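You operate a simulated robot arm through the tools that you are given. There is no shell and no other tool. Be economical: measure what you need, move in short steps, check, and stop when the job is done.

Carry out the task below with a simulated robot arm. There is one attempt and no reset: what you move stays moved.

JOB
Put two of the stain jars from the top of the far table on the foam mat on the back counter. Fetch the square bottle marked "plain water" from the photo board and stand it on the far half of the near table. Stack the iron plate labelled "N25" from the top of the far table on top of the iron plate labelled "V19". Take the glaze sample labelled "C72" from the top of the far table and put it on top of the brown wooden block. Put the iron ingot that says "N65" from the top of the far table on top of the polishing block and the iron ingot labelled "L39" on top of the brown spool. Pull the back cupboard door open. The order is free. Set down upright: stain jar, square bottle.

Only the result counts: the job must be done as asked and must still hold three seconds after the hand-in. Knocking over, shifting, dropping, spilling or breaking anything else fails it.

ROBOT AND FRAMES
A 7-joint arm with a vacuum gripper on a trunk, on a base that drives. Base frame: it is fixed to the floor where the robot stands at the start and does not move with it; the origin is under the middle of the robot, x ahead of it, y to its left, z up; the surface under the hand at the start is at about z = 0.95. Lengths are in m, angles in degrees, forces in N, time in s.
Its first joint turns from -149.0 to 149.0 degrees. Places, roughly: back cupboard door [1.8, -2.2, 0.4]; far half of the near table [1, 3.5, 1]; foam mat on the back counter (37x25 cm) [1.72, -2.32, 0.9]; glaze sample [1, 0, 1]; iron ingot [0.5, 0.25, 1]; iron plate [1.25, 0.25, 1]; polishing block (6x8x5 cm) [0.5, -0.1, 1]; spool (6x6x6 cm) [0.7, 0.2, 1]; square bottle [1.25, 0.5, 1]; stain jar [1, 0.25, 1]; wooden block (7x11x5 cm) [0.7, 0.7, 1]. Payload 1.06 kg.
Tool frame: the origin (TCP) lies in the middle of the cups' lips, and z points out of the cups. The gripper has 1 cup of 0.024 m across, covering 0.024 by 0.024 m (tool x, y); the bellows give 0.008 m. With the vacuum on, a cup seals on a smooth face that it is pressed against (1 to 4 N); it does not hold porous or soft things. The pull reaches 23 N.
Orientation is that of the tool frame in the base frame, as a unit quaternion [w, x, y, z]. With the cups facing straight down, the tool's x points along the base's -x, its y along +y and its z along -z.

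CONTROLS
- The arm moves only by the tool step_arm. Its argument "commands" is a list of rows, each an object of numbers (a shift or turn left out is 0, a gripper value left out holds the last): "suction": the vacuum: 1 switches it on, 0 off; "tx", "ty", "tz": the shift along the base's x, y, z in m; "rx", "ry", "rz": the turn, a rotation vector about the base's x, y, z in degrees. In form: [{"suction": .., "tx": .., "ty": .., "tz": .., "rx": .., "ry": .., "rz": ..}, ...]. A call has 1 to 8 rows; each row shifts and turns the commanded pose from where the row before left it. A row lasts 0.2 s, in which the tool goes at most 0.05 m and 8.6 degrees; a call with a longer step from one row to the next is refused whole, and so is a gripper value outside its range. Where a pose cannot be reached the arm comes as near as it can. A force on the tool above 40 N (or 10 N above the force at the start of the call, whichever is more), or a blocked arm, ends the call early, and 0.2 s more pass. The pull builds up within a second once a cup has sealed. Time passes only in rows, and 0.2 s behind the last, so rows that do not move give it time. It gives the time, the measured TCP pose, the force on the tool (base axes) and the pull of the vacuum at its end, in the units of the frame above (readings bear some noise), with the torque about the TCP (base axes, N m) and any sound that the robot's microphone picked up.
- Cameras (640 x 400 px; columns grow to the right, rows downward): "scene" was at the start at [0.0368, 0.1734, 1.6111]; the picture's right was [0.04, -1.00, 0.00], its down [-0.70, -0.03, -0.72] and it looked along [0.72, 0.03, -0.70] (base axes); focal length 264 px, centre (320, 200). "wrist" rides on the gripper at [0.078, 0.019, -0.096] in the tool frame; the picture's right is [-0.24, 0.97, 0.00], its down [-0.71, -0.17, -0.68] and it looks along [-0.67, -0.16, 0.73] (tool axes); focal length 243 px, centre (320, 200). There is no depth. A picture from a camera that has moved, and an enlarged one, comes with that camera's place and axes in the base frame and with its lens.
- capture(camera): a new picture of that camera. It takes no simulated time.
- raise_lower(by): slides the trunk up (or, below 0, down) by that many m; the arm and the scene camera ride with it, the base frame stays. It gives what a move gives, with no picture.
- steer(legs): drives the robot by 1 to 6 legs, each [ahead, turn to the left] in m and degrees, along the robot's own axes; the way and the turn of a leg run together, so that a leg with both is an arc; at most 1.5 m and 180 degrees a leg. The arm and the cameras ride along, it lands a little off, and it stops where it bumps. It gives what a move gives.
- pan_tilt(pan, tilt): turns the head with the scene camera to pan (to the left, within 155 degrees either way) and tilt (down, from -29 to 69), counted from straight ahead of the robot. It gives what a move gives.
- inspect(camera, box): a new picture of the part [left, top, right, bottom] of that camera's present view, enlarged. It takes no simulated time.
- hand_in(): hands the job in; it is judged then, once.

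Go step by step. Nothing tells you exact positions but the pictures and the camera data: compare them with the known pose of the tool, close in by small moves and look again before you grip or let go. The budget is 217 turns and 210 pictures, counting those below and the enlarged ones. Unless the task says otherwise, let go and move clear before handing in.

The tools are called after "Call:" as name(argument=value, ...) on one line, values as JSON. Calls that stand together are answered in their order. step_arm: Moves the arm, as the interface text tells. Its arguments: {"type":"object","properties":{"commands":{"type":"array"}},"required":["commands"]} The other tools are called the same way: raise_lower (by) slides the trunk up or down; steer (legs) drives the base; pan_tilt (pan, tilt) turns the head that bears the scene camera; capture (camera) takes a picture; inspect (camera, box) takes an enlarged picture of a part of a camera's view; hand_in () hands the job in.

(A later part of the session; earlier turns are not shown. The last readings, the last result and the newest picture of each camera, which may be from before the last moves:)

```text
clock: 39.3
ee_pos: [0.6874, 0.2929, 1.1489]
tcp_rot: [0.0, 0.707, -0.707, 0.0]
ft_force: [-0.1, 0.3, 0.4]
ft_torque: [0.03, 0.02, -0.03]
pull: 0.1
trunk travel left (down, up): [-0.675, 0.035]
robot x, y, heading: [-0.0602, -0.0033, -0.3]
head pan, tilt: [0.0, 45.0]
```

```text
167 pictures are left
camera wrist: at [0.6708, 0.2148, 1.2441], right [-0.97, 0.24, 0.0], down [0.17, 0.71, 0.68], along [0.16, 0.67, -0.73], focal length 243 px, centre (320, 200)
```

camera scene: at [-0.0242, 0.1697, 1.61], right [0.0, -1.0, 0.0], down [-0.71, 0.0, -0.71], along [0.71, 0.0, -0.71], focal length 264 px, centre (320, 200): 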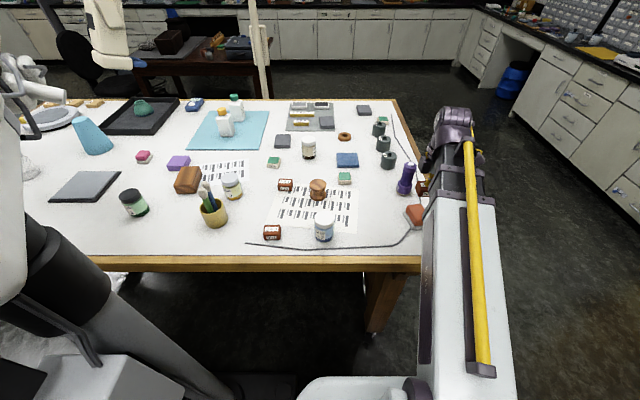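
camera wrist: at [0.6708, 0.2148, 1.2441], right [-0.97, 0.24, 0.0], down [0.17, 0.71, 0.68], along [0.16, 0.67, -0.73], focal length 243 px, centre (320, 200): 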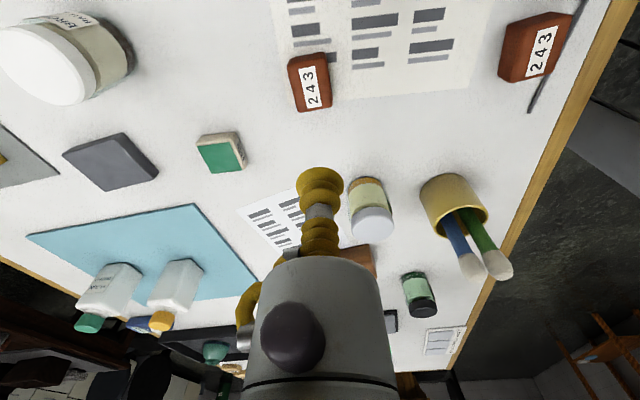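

Call:
step_arm(commands=[{"tx": 0.012, "ty": 0.004, "tz": -0.04}, {"tz": -0.045}, {"tz": -0.03}, {}])

Call:
capture(camera="wrist")

```text
clock: 40.3
ee_pos: [0.6991, 0.2969, 1.0348]
tcp_rot: [0.0, -0.707, 0.707, 0.0]
ft_force: [0.2, 0.6, 0.2]
ft_torque: [0.0, 0.01, 0.0]
pull: 0.0
trunk travel left (down, up): [-0.675, 0.035]
robot x, y, heading: [-0.0598, -0.002, 0.0]
head pan, tilt: [0.0, 45.0]
```

```text
166 pictures are left
camera wrist: at [0.6823, 0.219, 1.1297], right [-0.97, 0.24, 0.0], down [0.17, 0.71, 0.68], along [0.16, 0.67, -0.73], focal length 243 px, centre (320, 200)
```

wrist: 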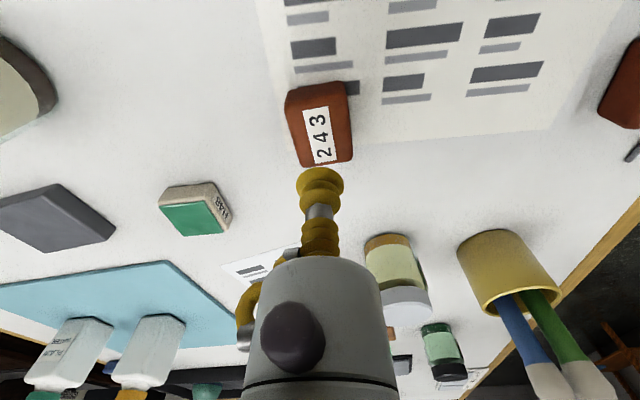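

Call:
step_arm(commands=[{"suction": 1, "tz": -0.035}, {"tz": -0.013}, {"tz": -0.006}, {"tz": -0.003}, {}, {}])

```text
clock: 41.7
ee_pos: [0.6998, 0.298, 0.9783]
tcp_rot: [-0.001, 0.707, -0.707, 0.001]
ft_force: [8.0, 2.8, 15.8]
ft_torque: [-0.02, 0.02, 0.01]
pull: 22.9
trunk travel left (down, up): [-0.675, 0.035]
robot x, y, heading: [-0.0614, -0.0003, -0.1]
head pan, tilt: [0.0, 45.0]
```

L39 held. Lift and move toward the spool.

Call:
step_arm(commands=[{"tz": 0.02}, {"tz": 0.04}, {"tz": 0.045}, {"tz": 0.045}, {"ty": -0.045, "tx": -0.02}, {"ty": -0.04, "tx": -0.015}, {}])

Call:
capture(camera="wrist")

Call:
capture(camera="scene")

```text
clock: 43.3
ee_pos: [0.6664, 0.2116, 1.1268]
tcp_rot: [0.0, 0.707, -0.707, -0.001]
ft_force: [0.7, 0.6, -4.9]
ft_torque: [-0.03, 0.01, 0.03]
pull: 23.4
trunk travel left (down, up): [-0.675, 0.035]
robot x, y, heading: [-0.0593, -0.0019, -0.2]
head pan, tilt: [0.0, 45.0]
```

```text
165 pictures are left
camera wrist: at [0.6483, 0.1347, 1.2232], right [-0.97, 0.23, 0.0], down [0.17, 0.71, 0.68], along [0.16, 0.67, -0.73], focal length 243 px, centre (320, 200)
```

wrist: 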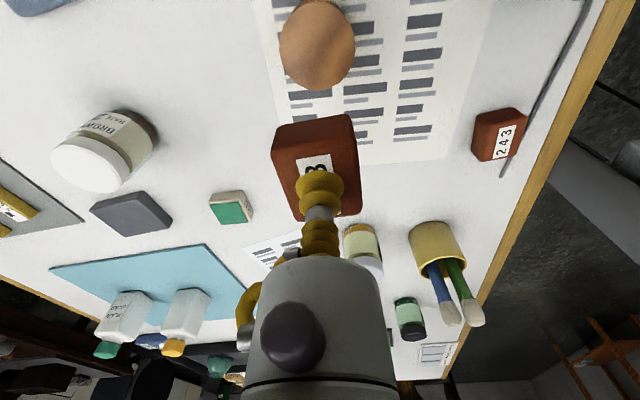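

```text
164 pictures are left
camera scene: at [-0.0238, 0.1699, 1.61], right [0.0, -1.0, 0.0], down [-0.71, 0.0, -0.71], along [0.71, 0.0, -0.71], focal length 264 px, centre (320, 200)
```

scene: 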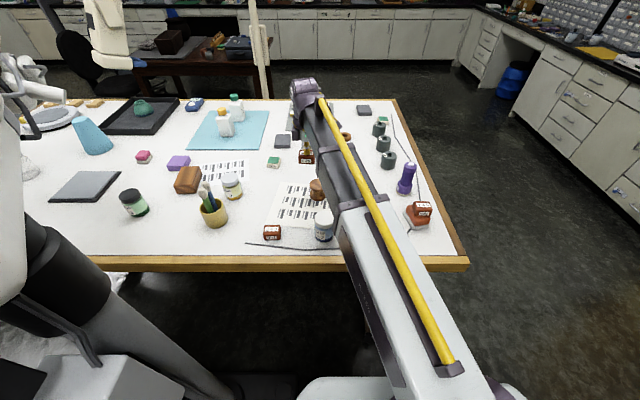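

Call:
step_arm(commands=[{"ty": -0.038, "tx": -0.007}, {"tz": -0.03}, {"tz": -0.025}, {}])

Call:
capture(camera="wrist")

```text
clock: 44.3
ee_pos: [0.6582, 0.1741, 1.0733]
tcp_rot: [-0.001, 0.707, -0.707, 0.0]
ft_force: [0.4, -0.1, -4.6]
ft_torque: [0.02, 0.01, 0.01]
pull: 23.2
trunk travel left (down, up): [-0.675, 0.035]
robot x, y, heading: [-0.0628, -0.0019, -0.2]
head pan, tilt: [0.0, 45.0]
```

```text
163 pictures are left
camera wrist: at [0.6407, 0.0969, 1.1688], right [-0.97, 0.24, 0.0], down [0.17, 0.71, 0.68], along [0.16, 0.67, -0.73], focal length 243 px, centre (320, 200)
```

wrist: 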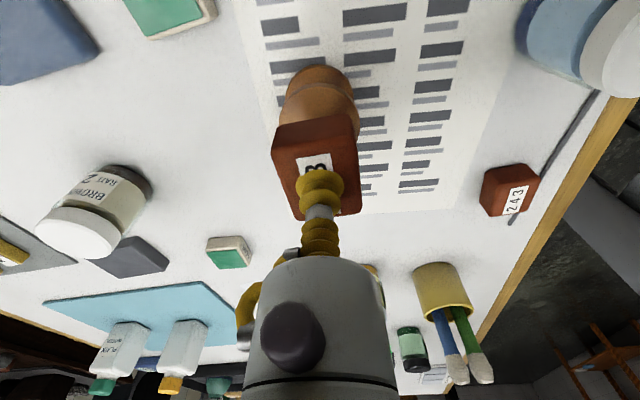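

Call:
step_arm(commands=[{"tz": -0.02}, {"tz": -0.01}, {"tz": -0.005}, {"tz": -0.003}])

Call:
inspect(camera="wrist", box=[240, 50, 400, 230])

```text
clock: 45.3
ee_pos: [0.6577, 0.1731, 1.0337]
tcp_rot: [0.0, 0.707, -0.707, 0.0]
ft_force: [-0.1, -0.3, -5.0]
ft_torque: [0.02, 0.02, 0.03]
pull: 22.8
trunk travel left (down, up): [-0.675, 0.035]
robot x, y, heading: [-0.0596, 0.0011, 0.2]
head pan, tilt: [0.0, 45.0]
```

```text
2.22 times, centred on (320, 140) of wrist
camera zoom: at [0.6403, 0.0965, 1.1303], right [-0.97, 0.24, 0.0], down [0.17, 0.71, 0.68], along [0.16, 0.67, -0.73], focal length 539 px, centre (320, 333)
```

zoom: 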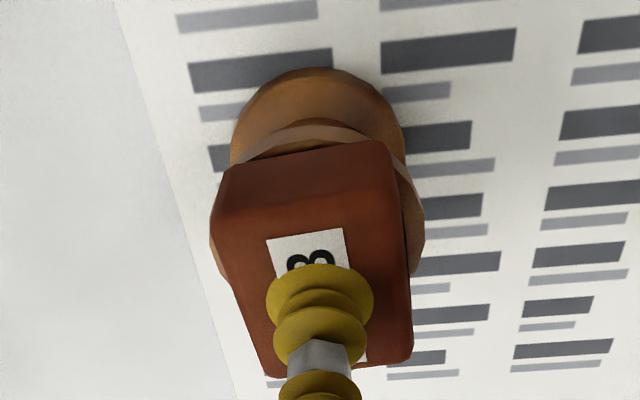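

Slight shift toward -y, then lower to contact.

Call:
step_arm(commands=[{"ty": -0.004}, {"tz": -0.004}, {"tz": -0.003}, {"tz": -0.003}])

```text
clock: 46.3
ee_pos: [0.6577, 0.1697, 1.0251]
tcp_rot: [0.001, -0.707, 0.707, 0.0]
ft_force: [5.0, 1.9, 21.5]
ft_torque: [0.03, 0.04, -0.02]
pull: 22.7
trunk travel left (down, up): [-0.675, 0.035]
robot x, y, heading: [-0.0589, -0.0034, -0.0]
head pan, tilt: [0.0, 45.0]
```

Call:
step_arm(commands=[{"suction": 0, "tz": 0.006}, {}, {}, {"tz": 0.01}, {"tz": 0.03}, {"tz": 0.04}, {"tz": 0.04}, {"ty": -0.04}])

Call:
capture(camera="wrist")

Call:
capture(camera="scene")

```text
clock: 48.1
ee_pos: [0.6586, 0.1306, 1.1496]
tcp_rot: [0.0, -0.707, 0.707, 0.0]
ft_force: [0.7, -0.5, -0.8]
ft_torque: [-0.01, -0.01, -0.03]
pull: 0.2
trunk travel left (down, up): [-0.675, 0.035]
robot x, y, heading: [-0.0638, 0.0027, -0.2]
head pan, tilt: [0.0, 45.0]
```

```text
161 pictures are left
camera wrist: at [0.6405, 0.0524, 1.2465], right [-0.97, 0.24, 0.0], down [0.17, 0.71, 0.68], along [0.16, 0.67, -0.73], focal length 243 px, centre (320, 200)
```

wrist: 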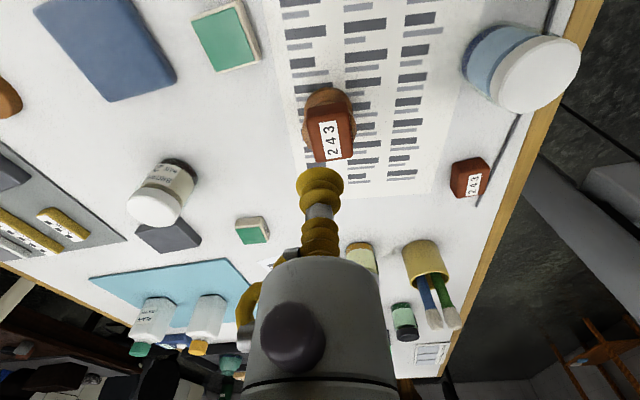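

```text
160 pictures are left
camera scene: at [-0.0242, 0.1698, 1.61], right [0.0, -1.0, 0.0], down [-0.71, 0.0, -0.71], along [0.71, 0.0, -0.71], focal length 264 px, centre (320, 200)
```

scene: 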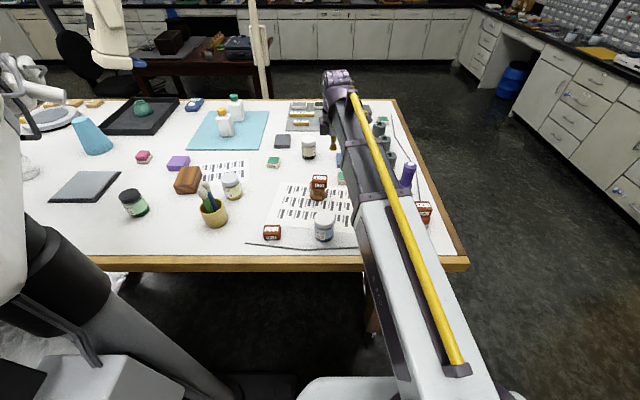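

L39 is on the spool. Now the blue jar, lid about (0.489, 0.152, 1.04).

Call:
step_arm(commands=[{"tx": -0.045, "ty": 0.006}, {"tx": -0.045, "ty": 0.006}, {"tx": -0.045, "ty": 0.005}, {"tx": -0.034, "ty": 0.004}, {}])

Call:
capture(camera="wrist")

```text
clock: 49.3
ee_pos: [0.4892, 0.1515, 1.1512]
tcp_rot: [0.0, 0.707, -0.707, 0.0]
ft_force: [0.6, 0.1, 0.1]
ft_torque: [0.0, 0.0, 0.01]
pull: 0.2
trunk travel left (down, up): [-0.675, 0.035]
robot x, y, heading: [-0.0614, 0.003, -0.0]
head pan, tilt: [0.0, 45.0]
```

```text
159 pictures are left
camera wrist: at [0.4716, 0.0743, 1.2468], right [-0.97, 0.24, 0.0], down [0.17, 0.71, 0.68], along [0.16, 0.67, -0.73], focal length 243 px, centre (320, 200)
```

wrist: 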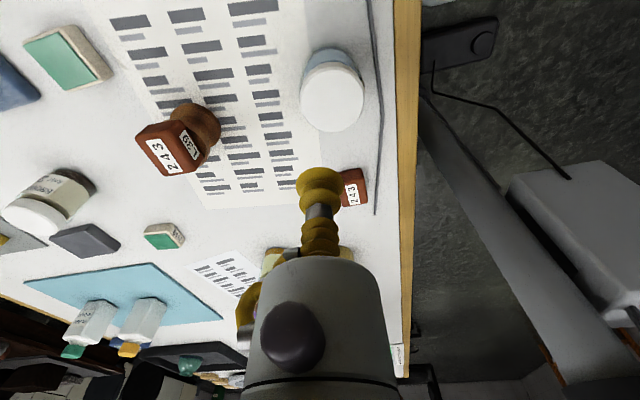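

Call:
step_arm(commands=[{"tx": -0.009}, {"tz": -0.04}, {"tz": -0.035}, {}])

Call:
capture(camera="wrist")

```text
clock: 50.3
ee_pos: [0.4791, 0.1506, 1.075]
tcp_rot: [-0.001, 0.707, -0.707, 0.0]
ft_force: [0.1, 0.2, 0.4]
ft_torque: [0.0, -0.02, -0.01]
pull: 0.1
trunk travel left (down, up): [-0.675, 0.035]
robot x, y, heading: [-0.0608, 0.0022, 0.1]
head pan, tilt: [0.0, 45.0]
```

```text
158 pictures are left
camera wrist: at [0.4622, 0.0735, 1.1702], right [-0.97, 0.24, 0.0], down [0.17, 0.71, 0.68], along [0.16, 0.67, -0.73], focal length 243 px, centre (320, 200)
```

wrist: 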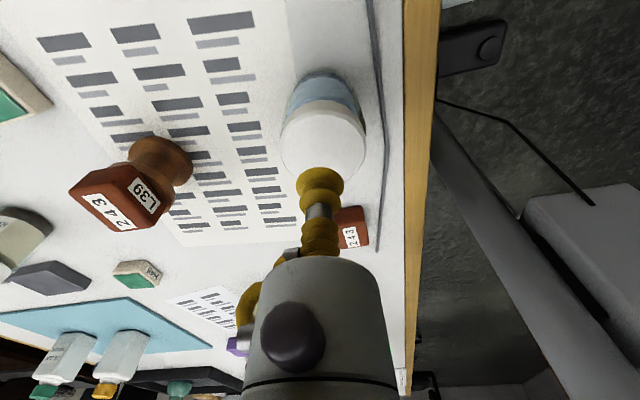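

Call:
step_arm(commands=[{"suction": 1, "tx": -0.002, "tz": -0.03}, {"tz": -0.01}, {"tz": -0.005}, {"tz": -0.004}, {"tz": -0.003}, {}])

```text
clock: 51.9
ee_pos: [0.4776, 0.1504, 1.0245]
tcp_rot: [-0.001, 0.707, -0.707, 0.001]
ft_force: [-0.5, -0.3, 27.6]
ft_torque: [0.01, 0.03, -0.03]
pull: 22.9
trunk travel left (down, up): [-0.675, 0.035]
robot x, y, heading: [-0.06, 0.002, 0.2]
head pan, tilt: [0.0, 45.0]
stopped in row 6: the force on the tool passed its limit at 41 N (the readings are from after the stop); the commanded pose is now the measured one
```

Blue jar held. Lift straight up.

Call:
step_arm(commands=[{"tz": 0.01}, {"tz": 0.03}, {"tz": 0.04}, {"tz": 0.04}, {"tz": 0.04}, {"tz": 0.04}])

Call:
capture(camera="wrist")

```text
clock: 53.3
ee_pos: [0.478, 0.1504, 1.2249]
tcp_rot: [0.0, 0.707, -0.707, 0.001]
ft_force: [0.7, 0.1, -2.4]
ft_torque: [-0.02, 0.01, 0.03]
pull: 23.4
trunk travel left (down, up): [-0.675, 0.035]
robot x, y, heading: [-0.0619, 0.0014, 0.3]
head pan, tilt: [0.0, 45.0]
```

```text
157 pictures are left
camera wrist: at [0.4608, 0.0734, 1.3208], right [-0.97, 0.24, 0.0], down [0.17, 0.71, 0.69], along [0.16, 0.67, -0.73], focal length 243 px, centre (320, 200)
```

wrist: 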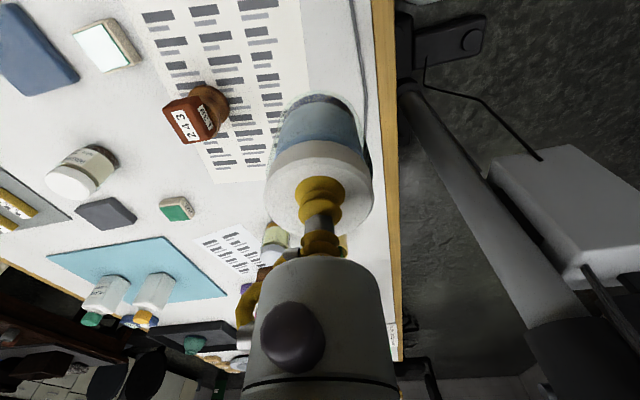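

Now drive: back away, then around toward the back counter.

Call:
steer(legs=[[-0.44, 0], [0, -60], [0.84, 0], [0.84, 0], [0, 60]])

Call:
pan_tilt(pan=-45, tilt=25)

Call:
capture(camera="scene")

```text
clock: 69.5
ee_pos: [0.8661, -1.3261, 1.224]
tcp_rot: [0.0, -0.705, 0.71, 0.0]
ft_force: [0.4, 0.2, -1.9]
ft_torque: [0.02, -0.02, 0.02]
pull: 23.0
trunk travel left (down, up): [-0.675, 0.035]
robot x, y, heading: [0.3272, -1.4759, -0.4]
head pan, tilt: [0.0, 45.0]
```

```text
clock: 70.6
ee_pos: [0.8652, -1.3265, 1.2244]
tcp_rot: [0.001, -0.705, 0.709, -0.001]
ft_force: [-0.2, 0.4, -2.3]
ft_torque: [-0.03, 0.04, 0.0]
pull: 23.9
trunk travel left (down, up): [-0.675, 0.035]
robot x, y, heading: [0.3243, -1.4757, -0.2]
head pan, tilt: [-45.0, 25.0]
```

```text
156 pictures are left
camera scene: at [0.3475, -1.369, 1.6406], right [-0.71, -0.7, 0.0], down [-0.3, 0.3, -0.91], along [0.64, -0.64, -0.42], focal length 264 px, centre (320, 200)
```

scene: 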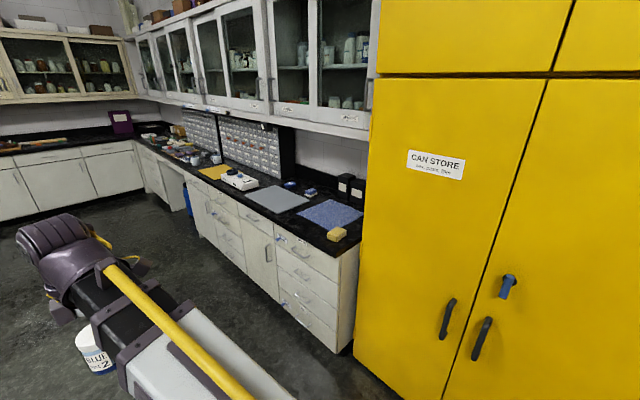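

The grey mat at about (1.71, -2.32) is the target. Drive on and turn to face the counter.

Call:
steer(legs=[[1.36, 0], [0, -90]])

Call:
pan_tilt(pan=0, tilt=40)

Call:
capture(camera="scene")

Call:
capture(camera="wrist")

```text
clock: 81.2
ee_pos: [1.8495, -2.0178, 1.224]
tcp_rot: [0.0, -0.003, 1.0, -0.001]
ft_force: [0.3, 0.0, -1.8]
ft_torque: [0.01, 0.0, -0.01]
pull: 22.9
trunk travel left (down, up): [-0.675, 0.035]
robot x, y, heading: [1.6991, -1.4794, -89.7]
head pan, tilt: [-45.0, 25.0]
```

```text
clock: 82.3
ee_pos: [1.8488, -2.0173, 1.2242]
tcp_rot: [0.001, -0.002, 1.0, -0.001]
ft_force: [0.4, -0.7, -2.9]
ft_torque: [0.02, 0.04, 0.02]
pull: 22.6
trunk travel left (down, up): [-0.675, 0.035]
robot x, y, heading: [1.6985, -1.4771, -89.7]
head pan, tilt: [0.0, 40.0]
```

```text
155 pictures are left
camera scene: at [1.8662, -1.5185, 1.6173], right [-1.0, 0.0, 0.0], down [0.0, 0.64, -0.77], along [0.0, -0.77, -0.64], focal length 264 px, centre (320, 200)
```

scene: 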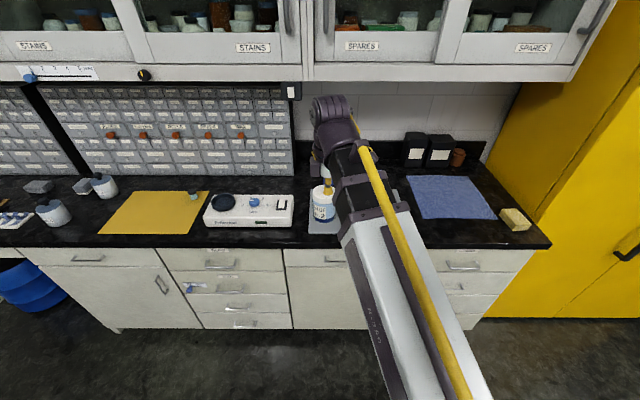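

```text
154 pictures are left
camera wrist: at [1.7725, -1.9977, 1.3201], right [0.23, 0.97, 0.0], down [0.71, -0.17, 0.69], along [0.67, -0.16, -0.73], focal length 243 px, centre (320, 200)
```

wrist: 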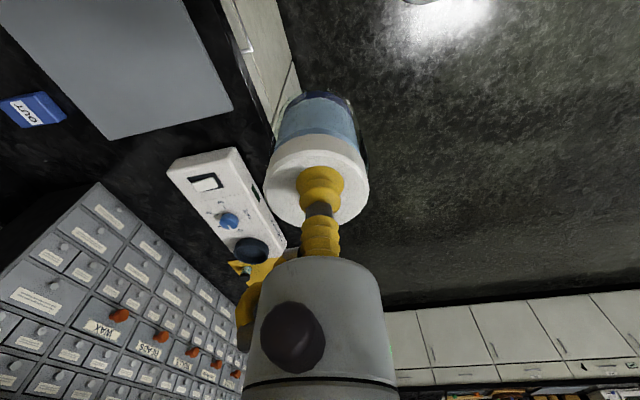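

Mat spans x 1.535–1.905, y −2.44…−2.18. I'll lower first, then go in to about (1.81, −2.30).

Call:
step_arm(commands=[{"tz": -0.045}, {"tz": -0.045}, {"tz": -0.045}, {"tx": -0.02, "ty": -0.04}, {"tx": -0.02, "ty": -0.04}, {"ty": -0.045}, {"ty": -0.045}, {}])

Call:
capture(camera="wrist")

Call:
capture(camera="scene")

```text
clock: 84.2
ee_pos: [1.8079, -2.1883, 1.0895]
tcp_rot: [0.0, -0.002, 1.0, -0.001]
ft_force: [-0.2, -0.1, -2.3]
ft_torque: [0.02, 0.04, -0.04]
pull: 23.2
trunk travel left (down, up): [-0.675, 0.035]
robot x, y, heading: [1.697, -1.4755, -89.8]
head pan, tilt: [0.0, 40.0]
```

```text
153 pictures are left
camera wrist: at [1.7316, -2.1675, 1.1853], right [0.23, 0.97, 0.0], down [0.71, -0.17, 0.69], along [0.67, -0.16, -0.73], focal length 243 px, centre (320, 200)
```

wrist: 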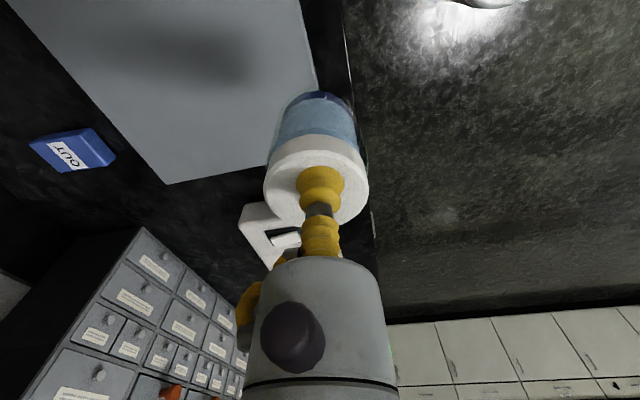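

```text
152 pictures are left
camera scene: at [1.8662, -1.5187, 1.6173], right [-1.0, -0.01, 0.0], down [0.0, 0.64, -0.77], along [0.0, -0.77, -0.64], focal length 264 px, centre (320, 200)
```

scene: 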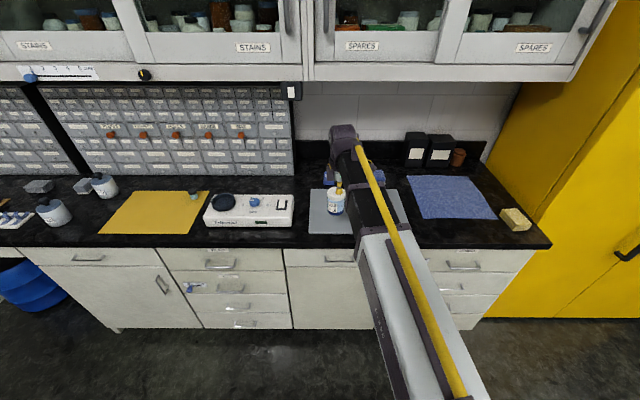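

Call:
step_arm(commands=[{"ty": -0.04}, {"ty": -0.04}, {"ty": -0.032}, {"tz": -0.04}, {"tz": -0.035}, {"tz": -0.015}, {}])

Call:
capture(camera="wrist")

```text
clock: 85.8
ee_pos: [1.81, -2.2988, 0.9996]
tcp_rot: [0.0, -0.003, 1.0, 0.0]
ft_force: [-1.3, -0.9, -1.8]
ft_torque: [0.02, 0.02, 0.0]
pull: 23.2
trunk travel left (down, up): [-0.675, 0.035]
robot x, y, heading: [1.696, -1.4771, -89.5]
head pan, tilt: [0.0, 40.0]
```

```text
151 pictures are left
camera wrist: at [1.7321, -2.2792, 1.0948], right [0.23, 0.97, 0.0], down [0.71, -0.17, 0.69], along [0.67, -0.16, -0.73], focal length 243 px, centre (320, 200)
```

wrist: 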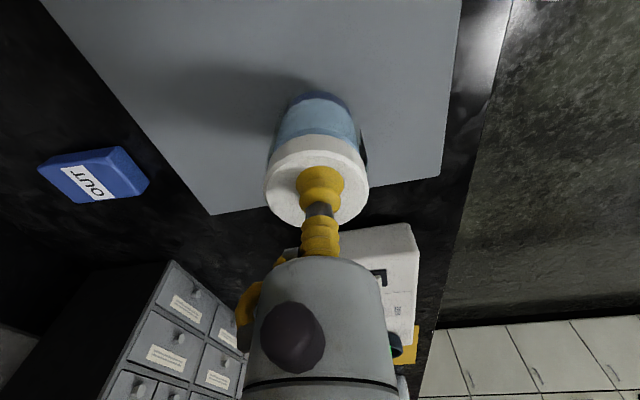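

Over the mat. Lower gently to contact.

Call:
step_arm(commands=[{"tz": -0.006}, {"tz": -0.005}, {"tz": -0.004}, {"tz": -0.004}])

```text
clock: 86.8
ee_pos: [1.8108, -2.2994, 0.9812]
tcp_rot: [0.001, -0.003, 1.0, -0.001]
ft_force: [0.1, 0.3, -2.8]
ft_torque: [-0.01, 0.03, 0.01]
pull: 23.0
trunk travel left (down, up): [-0.675, 0.035]
robot x, y, heading: [1.6966, -1.4791, -89.7]
head pan, tilt: [0.0, 40.0]
```

Call:
step_arm(commands=[{"tz": -0.004}, {"tz": -0.003}, {"tz": -0.003}])

```text
clock: 87.5
ee_pos: [1.8093, -2.2983, 0.9712]
tcp_rot: [0.0, -0.002, 1.0, -0.002]
ft_force: [-1.4, -4.6, 19.2]
ft_torque: [0.02, -0.02, -0.01]
pull: 23.2
trunk travel left (down, up): [-0.675, 0.035]
robot x, y, heading: [1.6968, -1.4789, -89.5]
head pan, tilt: [0.0, 40.0]
```

Call:
step_arm(commands=[{"suction": 0, "tz": 0.005}, {}, {}, {"tz": 0.01}, {"tz": 0.03}, {"tz": 0.04}])

Call:
capture(camera="wrist")

```text
clock: 89.0
ee_pos: [1.8087, -2.2988, 1.0552]
tcp_rot: [0.0, -0.002, 1.0, -0.001]
ft_force: [0.0, 0.9, 0.2]
ft_torque: [0.0, -0.02, -0.04]
pull: 0.0
trunk travel left (down, up): [-0.675, 0.035]
robot x, y, heading: [1.6969, -1.4818, -89.7]
head pan, tilt: [0.0, 40.0]
```

```text
150 pictures are left
camera wrist: at [1.7324, -2.2789, 1.1517], right [0.23, 0.97, 0.0], down [0.71, -0.17, 0.69], along [0.67, -0.16, -0.73], focal length 243 px, centre (320, 200)
```

wrist: 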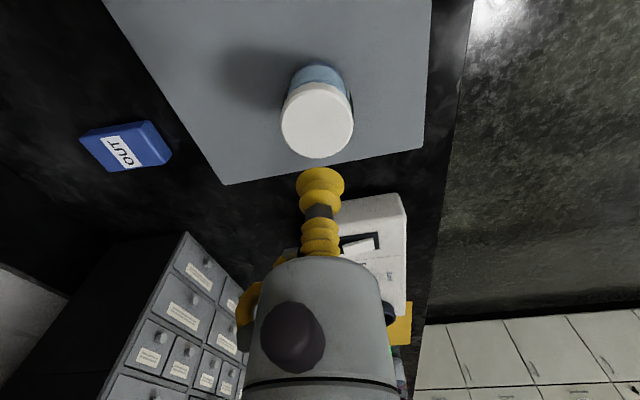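

First jar stands on the mat. Retract and look at the cupboard door while here.

Call:
step_arm(commands=[{"tz": 0.03}, {"ty": 0.045, "tx": 0.02}, {"ty": 0.045, "tx": 0.02}, {"ty": 0.045, "tx": 0.02}, {"ty": 0.045, "tx": 0.02}, {"ty": 0.04, "tx": 0.03, "tz": 0.0}, {"tx": 0.04, "tz": 0.03}, {"tx": 0.04, "tz": 0.03}])

Call:
step_arm(commands=[{"tx": 0.045}, {"tx": 0.045}, {"tx": 0.045, "ty": 0.02}, {"tx": 0.045, "ty": 0.02}, {"tx": 0.04, "ty": 0.02}])

Call:
pan_tilt(pan=0, tilt=50)

Call:
capture(camera="scene")

```text
clock: 90.8
ee_pos: [2.0009, -2.0783, 1.1461]
tcp_rot: [0.0, -0.001, 1.0, -0.001]
ft_force: [0.8, -0.4, -0.1]
ft_torque: [0.02, 0.0, -0.02]
pull: 0.0
trunk travel left (down, up): [-0.675, 0.035]
robot x, y, heading: [1.6935, -1.4794, -89.7]
head pan, tilt: [0.0, 40.0]
```

```text
clock: 92.0
ee_pos: [2.2195, -2.0204, 1.1443]
tcp_rot: [0.0, -0.003, 1.0, -0.001]
ft_force: [-0.1, 0.9, -0.6]
ft_torque: [0.01, -0.01, -0.01]
pull: 0.1
trunk travel left (down, up): [-0.675, 0.035]
robot x, y, heading: [1.6976, -1.4773, -89.6]
head pan, tilt: [0.0, 40.0]
```

```text
clock: 92.7
ee_pos: [2.2187, -2.0205, 1.1427]
tcp_rot: [0.0, -0.002, 1.0, -0.001]
ft_force: [1.0, 0.3, 1.1]
ft_torque: [0.0, -0.02, -0.02]
pull: 0.0
trunk travel left (down, up): [-0.675, 0.035]
robot x, y, heading: [1.6963, -1.4807, -89.6]
head pan, tilt: [0.0, 50.0]
```

```text
149 pictures are left
camera scene: at [1.8663, -1.5105, 1.6032], right [-1.0, -0.01, 0.0], down [0.0, 0.77, -0.64], along [0.0, -0.64, -0.77], focal length 264 px, centre (320, 200)
```

scene: 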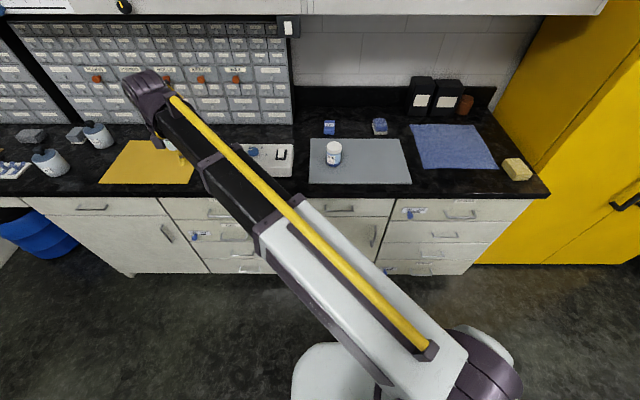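

Door: handle on its right edge (x≈1.61), hinge at x≈1.98. I'll do it later, after the second jar. Raise the hand and drive to the table's right side.

Call:
step_arm(commands=[{"tz": 0.045, "ty": 0.02}, {"tz": 0.045, "ty": 0.02}, {"tz": 0.02, "ty": 0.03}])

Call:
steer(legs=[[0, -138], [0.9, 0], [0, -41.7]])

Call:
capture(camera="scene")

```text
clock: 93.5
ee_pos: [2.219, -1.9507, 1.2555]
tcp_rot: [0.0, -0.003, 1.0, -0.001]
ft_force: [0.1, 0.5, -0.3]
ft_torque: [-0.02, 0.01, 0.03]
pull: 0.1
trunk travel left (down, up): [-0.675, 0.035]
robot x, y, heading: [1.6954, -1.4799, -89.9]
head pan, tilt: [0.0, 50.0]
```

```text
clock: 105.8
ee_pos: [0.5522, -0.3624, 1.2556]
tcp_rot: [-0.001, 1.0, 0.011, 0.0]
ft_force: [-0.1, -0.5, 0.1]
ft_torque: [0.02, 0.01, -0.02]
pull: 0.1
trunk travel left (down, up): [-0.675, 0.035]
robot x, y, heading: [1.0858, -0.826, 91.1]
head pan, tilt: [0.0, 50.0]
```

```text
148 pictures are left
camera scene: at [0.9137, -0.7961, 1.6031], right [1.0, 0.02, 0.0], down [0.02, -0.77, -0.64], along [-0.01, 0.64, -0.77], focal length 264 px, centre (320, 200)
```

scene: 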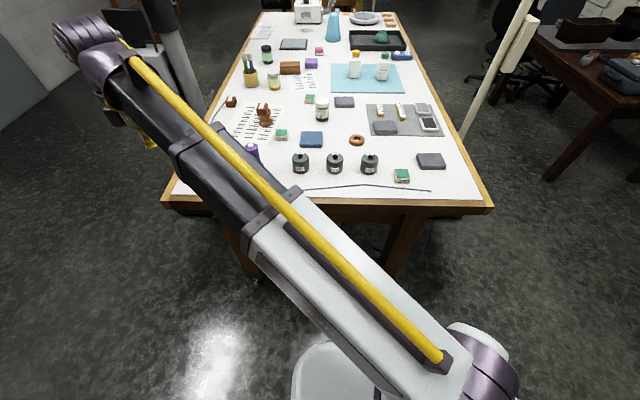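

Call:
inspect(camera="scene", box=[290, 85, 450, 185])

Call:
inspect(camera="scene", box=[300, 40, 450, 135])

```text
4.00 times, centred on (370, 135) of scene
camera zoom: at [0.9137, -0.7961, 1.6031], right [1.0, 0.02, 0.0], down [0.02, -0.77, -0.64], along [-0.01, 0.64, -0.77], focal length 1054 px, centre (120, 460)
```

zoom: 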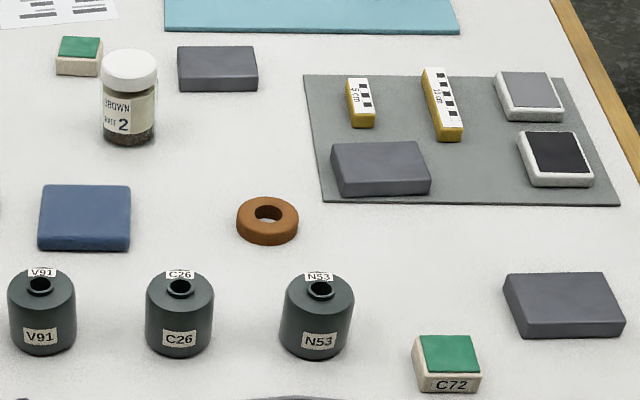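

```text
4.21 times, centred on (375, 88) of scene
camera zoom: at [0.9137, -0.7961, 1.6031], right [1.0, 0.02, 0.0], down [0.02, -0.77, -0.64], along [-0.01, 0.64, -0.77], focal length 1110 px, centre (88, 674)
```

zoom: 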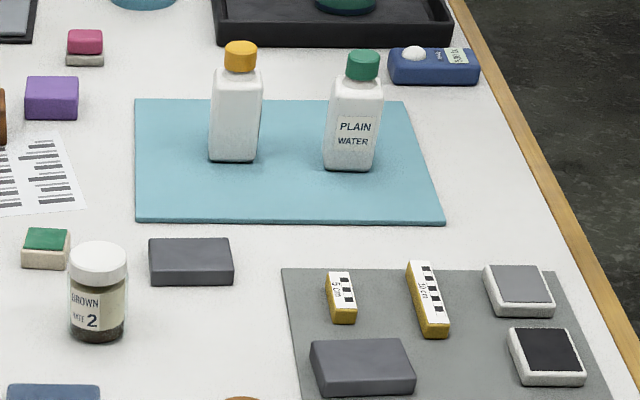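

C72 confirmed. The plate labels must be on their +x or +y faces; the wrist camera now looks toward −x, so I swing the hand over to the far-right part of the table.

Call:
step_arm(commands=[{"tx": 0.045, "ty": 0.01}, {"tx": 0.045, "ty": 0.02}, {"tx": 0.045, "ty": 0.02}, {"tx": 0.045, "ty": 0.02}, {"tx": 0.045, "ty": 0.02}, {"tx": 0.045, "ty": 0.02}, {"tx": 0.045, "ty": 0.02}, {"tx": 0.045, "ty": 0.02}])

Call:
step_arm(commands=[{"tx": 0.045, "ty": 0.02}, {"tx": 0.045, "ty": 0.02}, {"tx": 0.045, "ty": 0.02}, {"tx": 0.045, "ty": 0.02}, {"tx": 0.045, "ty": 0.02}, {"tx": 0.045, "ty": 0.02}, {"tx": 0.045, "ty": 0.02}, {"tx": 0.045, "ty": 0.02}])

Call:
capture(camera="wrist")

```text
clock: 107.6
ee_pos: [0.9131, -0.2124, 1.2537]
tcp_rot: [-0.001, 1.0, 0.012, -0.001]
ft_force: [0.5, -0.7, 0.4]
ft_torque: [-0.02, -0.01, -0.03]
pull: 0.1
trunk travel left (down, up): [-0.675, 0.035]
robot x, y, heading: [1.0817, -0.8254, 91.1]
head pan, tilt: [0.0, 50.0]
```

```text
clock: 109.4
ee_pos: [1.2731, -0.0528, 1.2555]
tcp_rot: [-0.002, 1.0, 0.011, 0.001]
ft_force: [0.2, 0.5, -0.4]
ft_torque: [0.06, -0.01, 0.02]
pull: 0.1
trunk travel left (down, up): [-0.675, 0.035]
robot x, y, heading: [1.0823, -0.8172, 91.4]
head pan, tilt: [0.0, 50.0]
```

```text
145 pictures are left
camera wrist: at [1.3536, -0.069, 1.3512], right [-0.21, -0.98, 0.0], down [-0.71, 0.15, 0.69], along [-0.67, 0.15, -0.73], focal length 243 px, centre (320, 200)
```

wrist: 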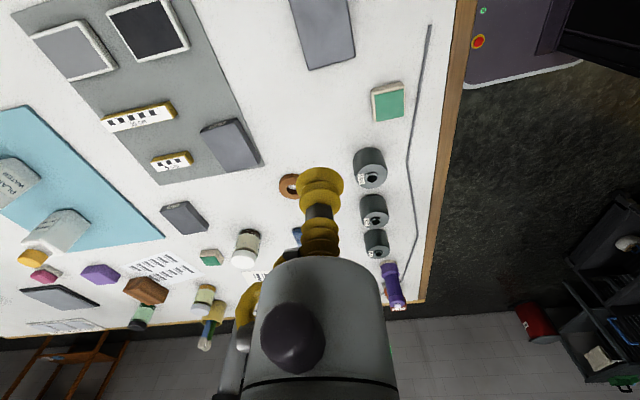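

Call:
inspect(camera="wrist", box=[140, 100, 280, 250])

Call:
step_arm(commands=[{"tx": 0.045}, {"tx": 0.045}, {"tx": 0.03}, {"ty": 0.02, "rz": -8}, {"ty": 0.02, "rz": -8}, {"ty": 0.02, "rz": -8}, {"rz": -8}, {"rz": -8}])

Call:
capture(camera="wrist")

```text
2.67 times, centred on (210, 175) of wrist
camera zoom: at [1.3536, -0.069, 1.3512], right [-0.21, -0.98, 0.0], down [-0.71, 0.15, 0.69], along [-0.67, 0.15, -0.73], focal length 647 px, centre (613, 267)
```

zoom: 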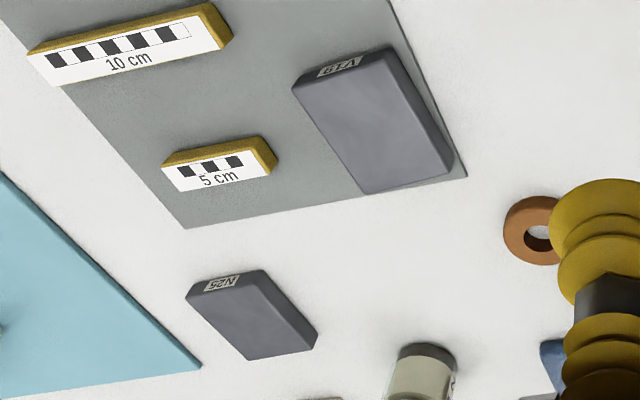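

```text
clock: 111.2
ee_pos: [1.3921, 0.0074, 1.2549]
tcp_rot: [-0.001, 0.943, -0.331, 0.0]
ft_force: [0.7, 0.0, 0.0]
ft_torque: [0.01, 0.01, 0.02]
pull: 0.0
trunk travel left (down, up): [-0.675, 0.035]
robot x, y, heading: [1.086, -0.8229, 91.3]
head pan, tilt: [0.0, 50.0]
```

```text
143 pictures are left
camera wrist: at [1.4427, -0.0554, 1.3511], right [-0.79, -0.61, 0.0], down [-0.44, 0.58, 0.69], along [-0.42, 0.54, -0.73], focal length 243 px, centre (320, 200)
```

wrist: 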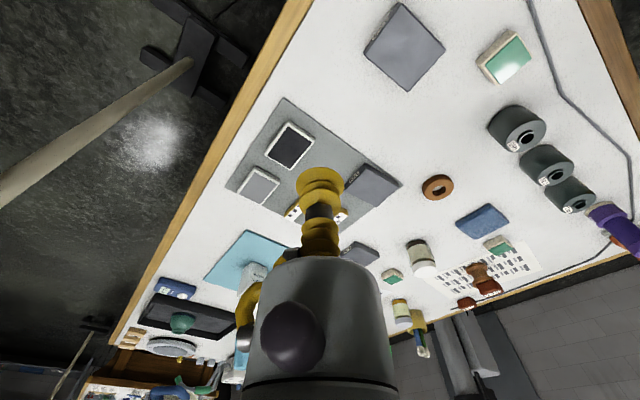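

Call:
inspect(camera="wrist", box=[330, 150, 420, 210])

Call:
step_arm(commands=[{"rz": 8, "ty": -0.04}, {"rz": 8, "ty": -0.04}, {"rz": 8, "ty": -0.04}, {"rz": 8, "tz": 0.0}, {"rz": 8}, {}])

Call:
inspect(camera="wrist", box=[160, 60, 320, 200])

Call:
capture(camera="wrist")

```text
6.67 times, centred on (375, 180) of wrist
camera zoom: at [1.4427, -0.0554, 1.3511], right [-0.79, -0.61, 0.0], down [-0.44, 0.58, 0.69], along [-0.42, 0.54, -0.73], focal length 1618 px, centre (-47, 333)
```

zoom: 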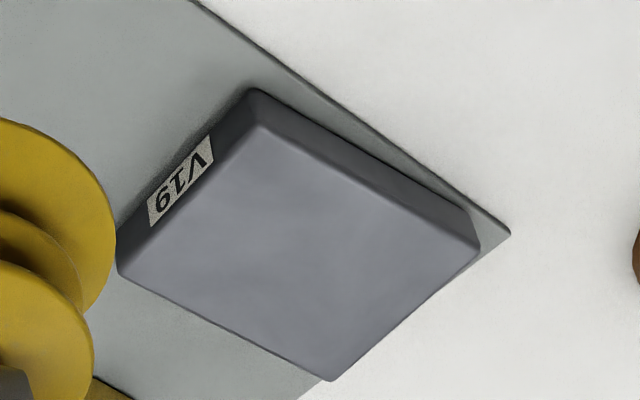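

```text
clock: 112.6
ee_pos: [1.3922, -0.1118, 1.2544]
tcp_rot: [-0.001, 1.0, 0.012, 0.0]
ft_force: [-0.8, 0.3, 0.2]
ft_torque: [-0.02, 0.01, -0.01]
pull: 0.1
trunk travel left (down, up): [-0.675, 0.035]
robot x, y, heading: [1.0861, -0.8227, 91.2]
head pan, tilt: [0.0, 50.0]
```

```text
2.86 times, centred on (240, 130) of wrist
camera zoom: at [1.4722, -0.1282, 1.3514], right [-0.21, -0.98, 0.0], down [-0.71, 0.15, 0.69], along [-0.67, 0.15, -0.73], focal length 693 px, centre (549, 400)
```

zoom: 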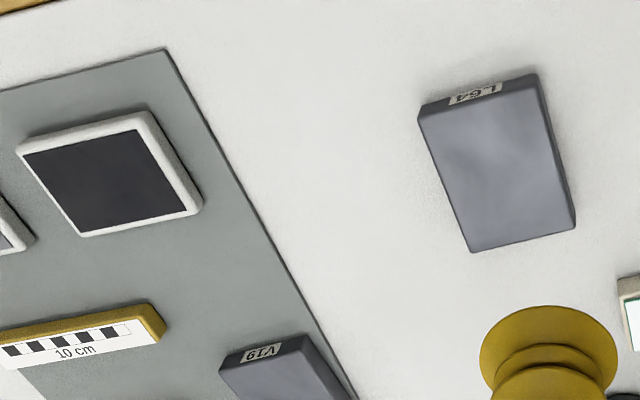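

```text
140 pictures are left
camera wrist: at [1.4722, -0.1282, 1.3514], right [-0.21, -0.98, 0.0], down [-0.71, 0.15, 0.69], along [-0.67, 0.15, -0.73], focal length 243 px, centre (320, 200)
```

wrist: 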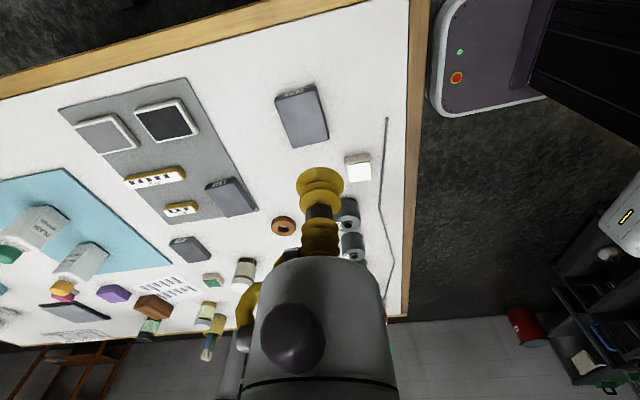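

N25 is the plate at about (0.985, 0.336); V19 is the one on the grey board. The brown jar stands next to N25, so I take it away first. Drive forward a little, then move over the jar.

Call:
steer(legs=[[0.23, 0]])

Call:
step_arm(commands=[{"tx": -0.047, "ty": 0.005}, {"tx": -0.047, "ty": 0.01}, {"tx": -0.047, "ty": 0.01}, {"tx": -0.047, "ty": 0.01}, {"tx": -0.047, "ty": 0.01}, {"tx": -0.047, "ty": 0.01}, {"tx": -0.047, "ty": 0.01}, {"tx": -0.047, "ty": 0.01}])

Call:
capture(camera="wrist")

Call:
capture(camera="scene")

```text
clock: 114.3
ee_pos: [1.3882, 0.1193, 1.2549]
tcp_rot: [-0.001, 1.0, 0.01, 0.0]
ft_force: [0.4, 0.2, -0.7]
ft_torque: [0.0, 0.0, -0.02]
pull: 0.1
trunk travel left (down, up): [-0.675, 0.035]
robot x, y, heading: [1.0752, -0.5943, 91.2]
head pan, tilt: [0.0, 50.0]
```

```text
clock: 116.1
ee_pos: [1.0099, 0.1928, 1.256]
tcp_rot: [0.0, 1.0, 0.01, 0.0]
ft_force: [-0.1, 0.9, 0.0]
ft_torque: [0.02, 0.02, 0.03]
pull: 0.1
trunk travel left (down, up): [-0.675, 0.035]
robot x, y, heading: [1.0828, -0.5919, 91.7]
head pan, tilt: [0.0, 50.0]
```

```text
139 pictures are left
camera wrist: at [1.0899, 0.1767, 1.3518], right [-0.21, -0.98, 0.0], down [-0.71, 0.16, 0.69], along [-0.67, 0.15, -0.73], focal length 243 px, centre (320, 200)
```

wrist: 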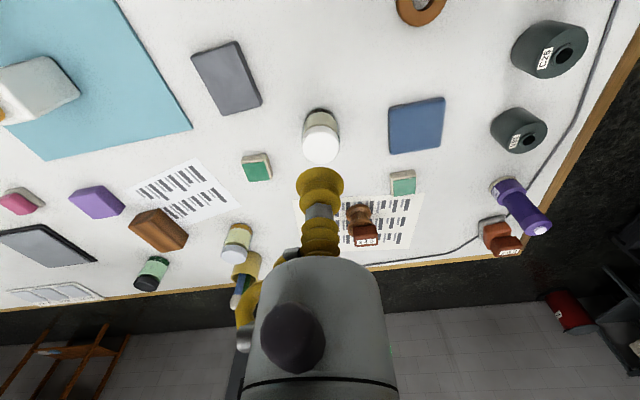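

```text
138 pictures are left
camera scene: at [0.9081, -0.565, 1.6031], right [1.0, 0.02, 0.0], down [0.02, -0.77, -0.64], along [-0.01, 0.64, -0.77], focal length 264 px, centre (320, 200)
```

scene: 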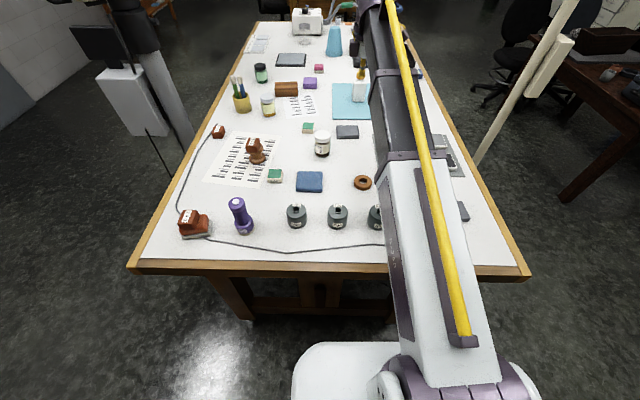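

Call:
step_arm(commands=[{"tx": -0.04, "ty": 0.01}, {"tx": -0.04, "ty": 0.01}, {"tx": -0.029, "ty": 0.003}, {"tz": -0.045}, {"tz": -0.045}, {"tz": -0.045}, {"tz": -0.045}, {}])

Call:
capture(camera="wrist")

```text
clock: 117.9
ee_pos: [0.9022, 0.2182, 1.0763]
tcp_rot: [-0.001, 1.0, 0.011, 0.0]
ft_force: [-0.4, 0.1, 1.4]
ft_torque: [-0.04, 0.0, -0.02]
pull: 0.2
trunk travel left (down, up): [-0.675, 0.035]
robot x, y, heading: [1.077, -0.5947, 91.5]
head pan, tilt: [0.0, 50.0]
```

```text
137 pictures are left
camera wrist: at [0.9825, 0.2012, 1.1714], right [-0.21, -0.98, 0.0], down [-0.71, 0.15, 0.69], along [-0.67, 0.15, -0.73], focal length 243 px, centre (320, 200)
```

wrist: 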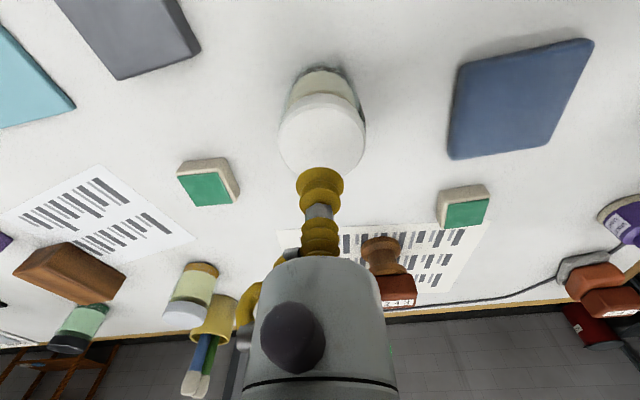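

Well aligned (lid centre right below the cup). Descend and seal.

Call:
step_arm(commands=[{"suction": 1, "tz": -0.03}, {"tz": -0.01}, {"tz": -0.005}, {"tz": -0.004}, {}, {}])

```text
clock: 119.3
ee_pos: [0.9029, 0.2158, 1.0274]
tcp_rot: [-0.002, 1.0, 0.01, 0.0]
ft_force: [2.7, 6.5, 18.2]
ft_torque: [-0.03, 0.0, -0.03]
pull: 22.9
trunk travel left (down, up): [-0.675, 0.035]
robot x, y, heading: [1.0777, -0.5904, 91.4]
head pan, tilt: [0.0, 50.0]
```

Jar held. Lift, retract the arm somewhat, then drive back to the counter.

Call:
step_arm(commands=[{"tz": 0.01}, {"tz": 0.03}, {"tz": 0.045}, {"tz": 0.045}, {"tz": 0.045}, {"tz": 0.03}, {"ty": -0.045}, {"ty": -0.045}])

Call:
step_arm(commands=[{"ty": -0.045}, {"ty": -0.045}, {"ty": -0.045}])

Call:
steer(legs=[[-0.25, 0], [0, -136], [0.86, 0], [0, -45]])

Call:
capture(camera="scene")

Call:
capture(camera="wrist")

```text
clock: 121.1
ee_pos: [0.9019, 0.1264, 1.2332]
tcp_rot: [-0.001, 1.0, 0.01, 0.0]
ft_force: [0.4, -0.6, -2.3]
ft_torque: [0.0, -0.01, 0.01]
pull: 22.8
trunk travel left (down, up): [-0.675, 0.035]
robot x, y, heading: [1.0784, -0.5924, 91.2]
head pan, tilt: [0.0, 50.0]
```

```text
clock: 121.9
ee_pos: [0.9, -0.0085, 1.2312]
tcp_rot: [-0.001, 1.0, 0.011, 0.0]
ft_force: [0.1, 0.2, -2.5]
ft_torque: [-0.01, -0.01, 0.01]
pull: 22.8
trunk travel left (down, up): [-0.675, 0.035]
robot x, y, heading: [1.0779, -0.5949, 91.4]
head pan, tilt: [0.0, 50.0]
```

```text
clock: 135.6
ee_pos: [1.8788, -2.0262, 1.2316]
tcp_rot: [0.001, -0.007, 1.0, -0.001]
ft_force: [0.4, 0.0, -1.7]
ft_torque: [0.03, -0.02, 0.01]
pull: 23.0
trunk travel left (down, up): [-0.675, 0.035]
robot x, y, heading: [1.7026, -1.4398, -89.3]
head pan, tilt: [0.0, 50.0]
```

```text
136 pictures are left
camera scene: at [1.8754, -1.47, 1.6031], right [-1.0, -0.01, 0.0], down [-0.01, 0.77, -0.64], along [0.01, -0.64, -0.77], focal length 264 px, centre (320, 200)
```

scene: 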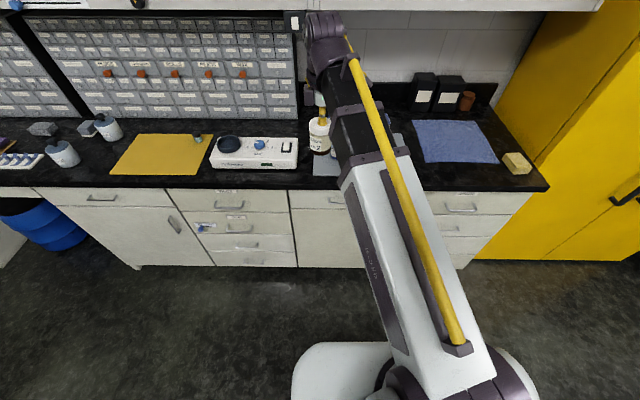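

```text
135 pictures are left
camera wrist: at [1.8007, -2.0077, 1.3278], right [0.22, 0.97, 0.0], down [0.71, -0.16, 0.69], along [0.67, -0.15, -0.73], focal length 243 px, centre (320, 200)
```

wrist: 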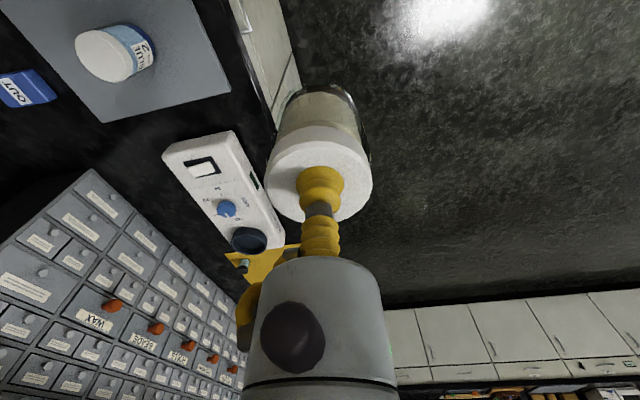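

Move to x≈1.64 in front of the counter, lower, then in.

Call:
step_arm(commands=[{"tx": -0.045}, {"tx": -0.045}, {"tx": -0.045}, {"tx": -0.045}, {"tx": -0.045}, {"tx": -0.014, "tz": -0.04}, {"tz": -0.05}, {"tz": -0.05}])

Call:
step_arm(commands=[{"ty": -0.045}, {"ty": -0.045}, {"ty": -0.045}, {"ty": -0.045}, {"ty": -0.045}, {"ty": -0.045, "tz": -0.02}, {"tz": -0.04}, {"tz": -0.025}])

Call:
capture(camera="wrist")

Call:
capture(camera="scene")

```text
clock: 137.4
ee_pos: [1.6384, -2.026, 1.0933]
tcp_rot: [0.0, -0.007, 1.0, -0.001]
ft_force: [0.5, -0.3, -2.1]
ft_torque: [0.03, 0.02, 0.0]
pull: 22.8
trunk travel left (down, up): [-0.675, 0.035]
robot x, y, heading: [1.7031, -1.4362, -89.2]
head pan, tilt: [0.0, 50.0]
```

```text
clock: 139.2
ee_pos: [1.6386, -2.2973, 1.0074]
tcp_rot: [-0.001, -0.006, 1.0, -0.001]
ft_force: [0.0, -0.1, -2.0]
ft_torque: [-0.01, 0.02, 0.0]
pull: 22.7
trunk travel left (down, up): [-0.675, 0.035]
robot x, y, heading: [1.7037, -1.4393, -89.4]
head pan, tilt: [0.0, 50.0]
```

```text
134 pictures are left
camera wrist: at [1.5615, -2.278, 1.1027], right [0.22, 0.97, 0.0], down [0.71, -0.16, 0.69], along [0.67, -0.15, -0.73], focal length 243 px, centre (320, 200)
```

wrist: 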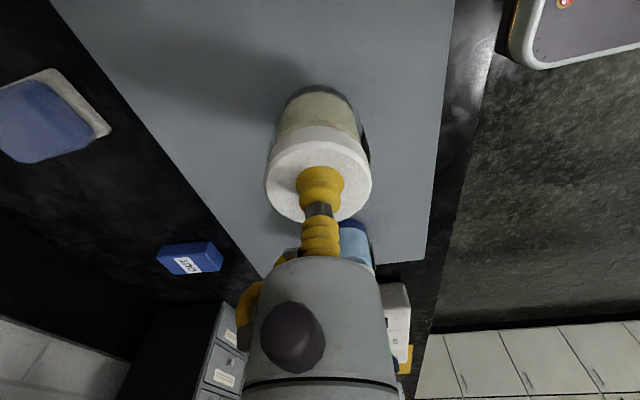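

```text
133 pictures are left
camera scene: at [1.8755, -1.47, 1.6032], right [-1.0, -0.01, 0.0], down [-0.01, 0.77, -0.64], along [0.01, -0.64, -0.77], focal length 264 px, centre (320, 200)
```

scene: 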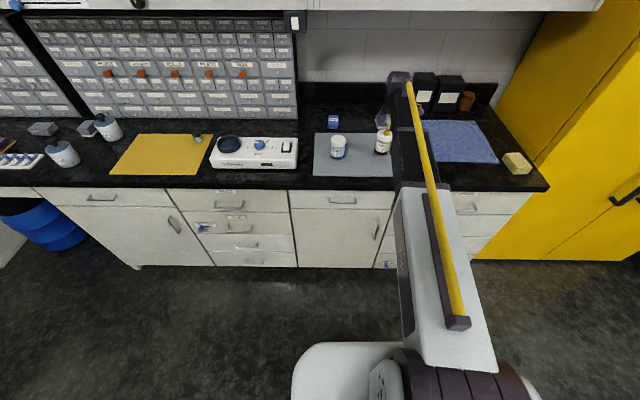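

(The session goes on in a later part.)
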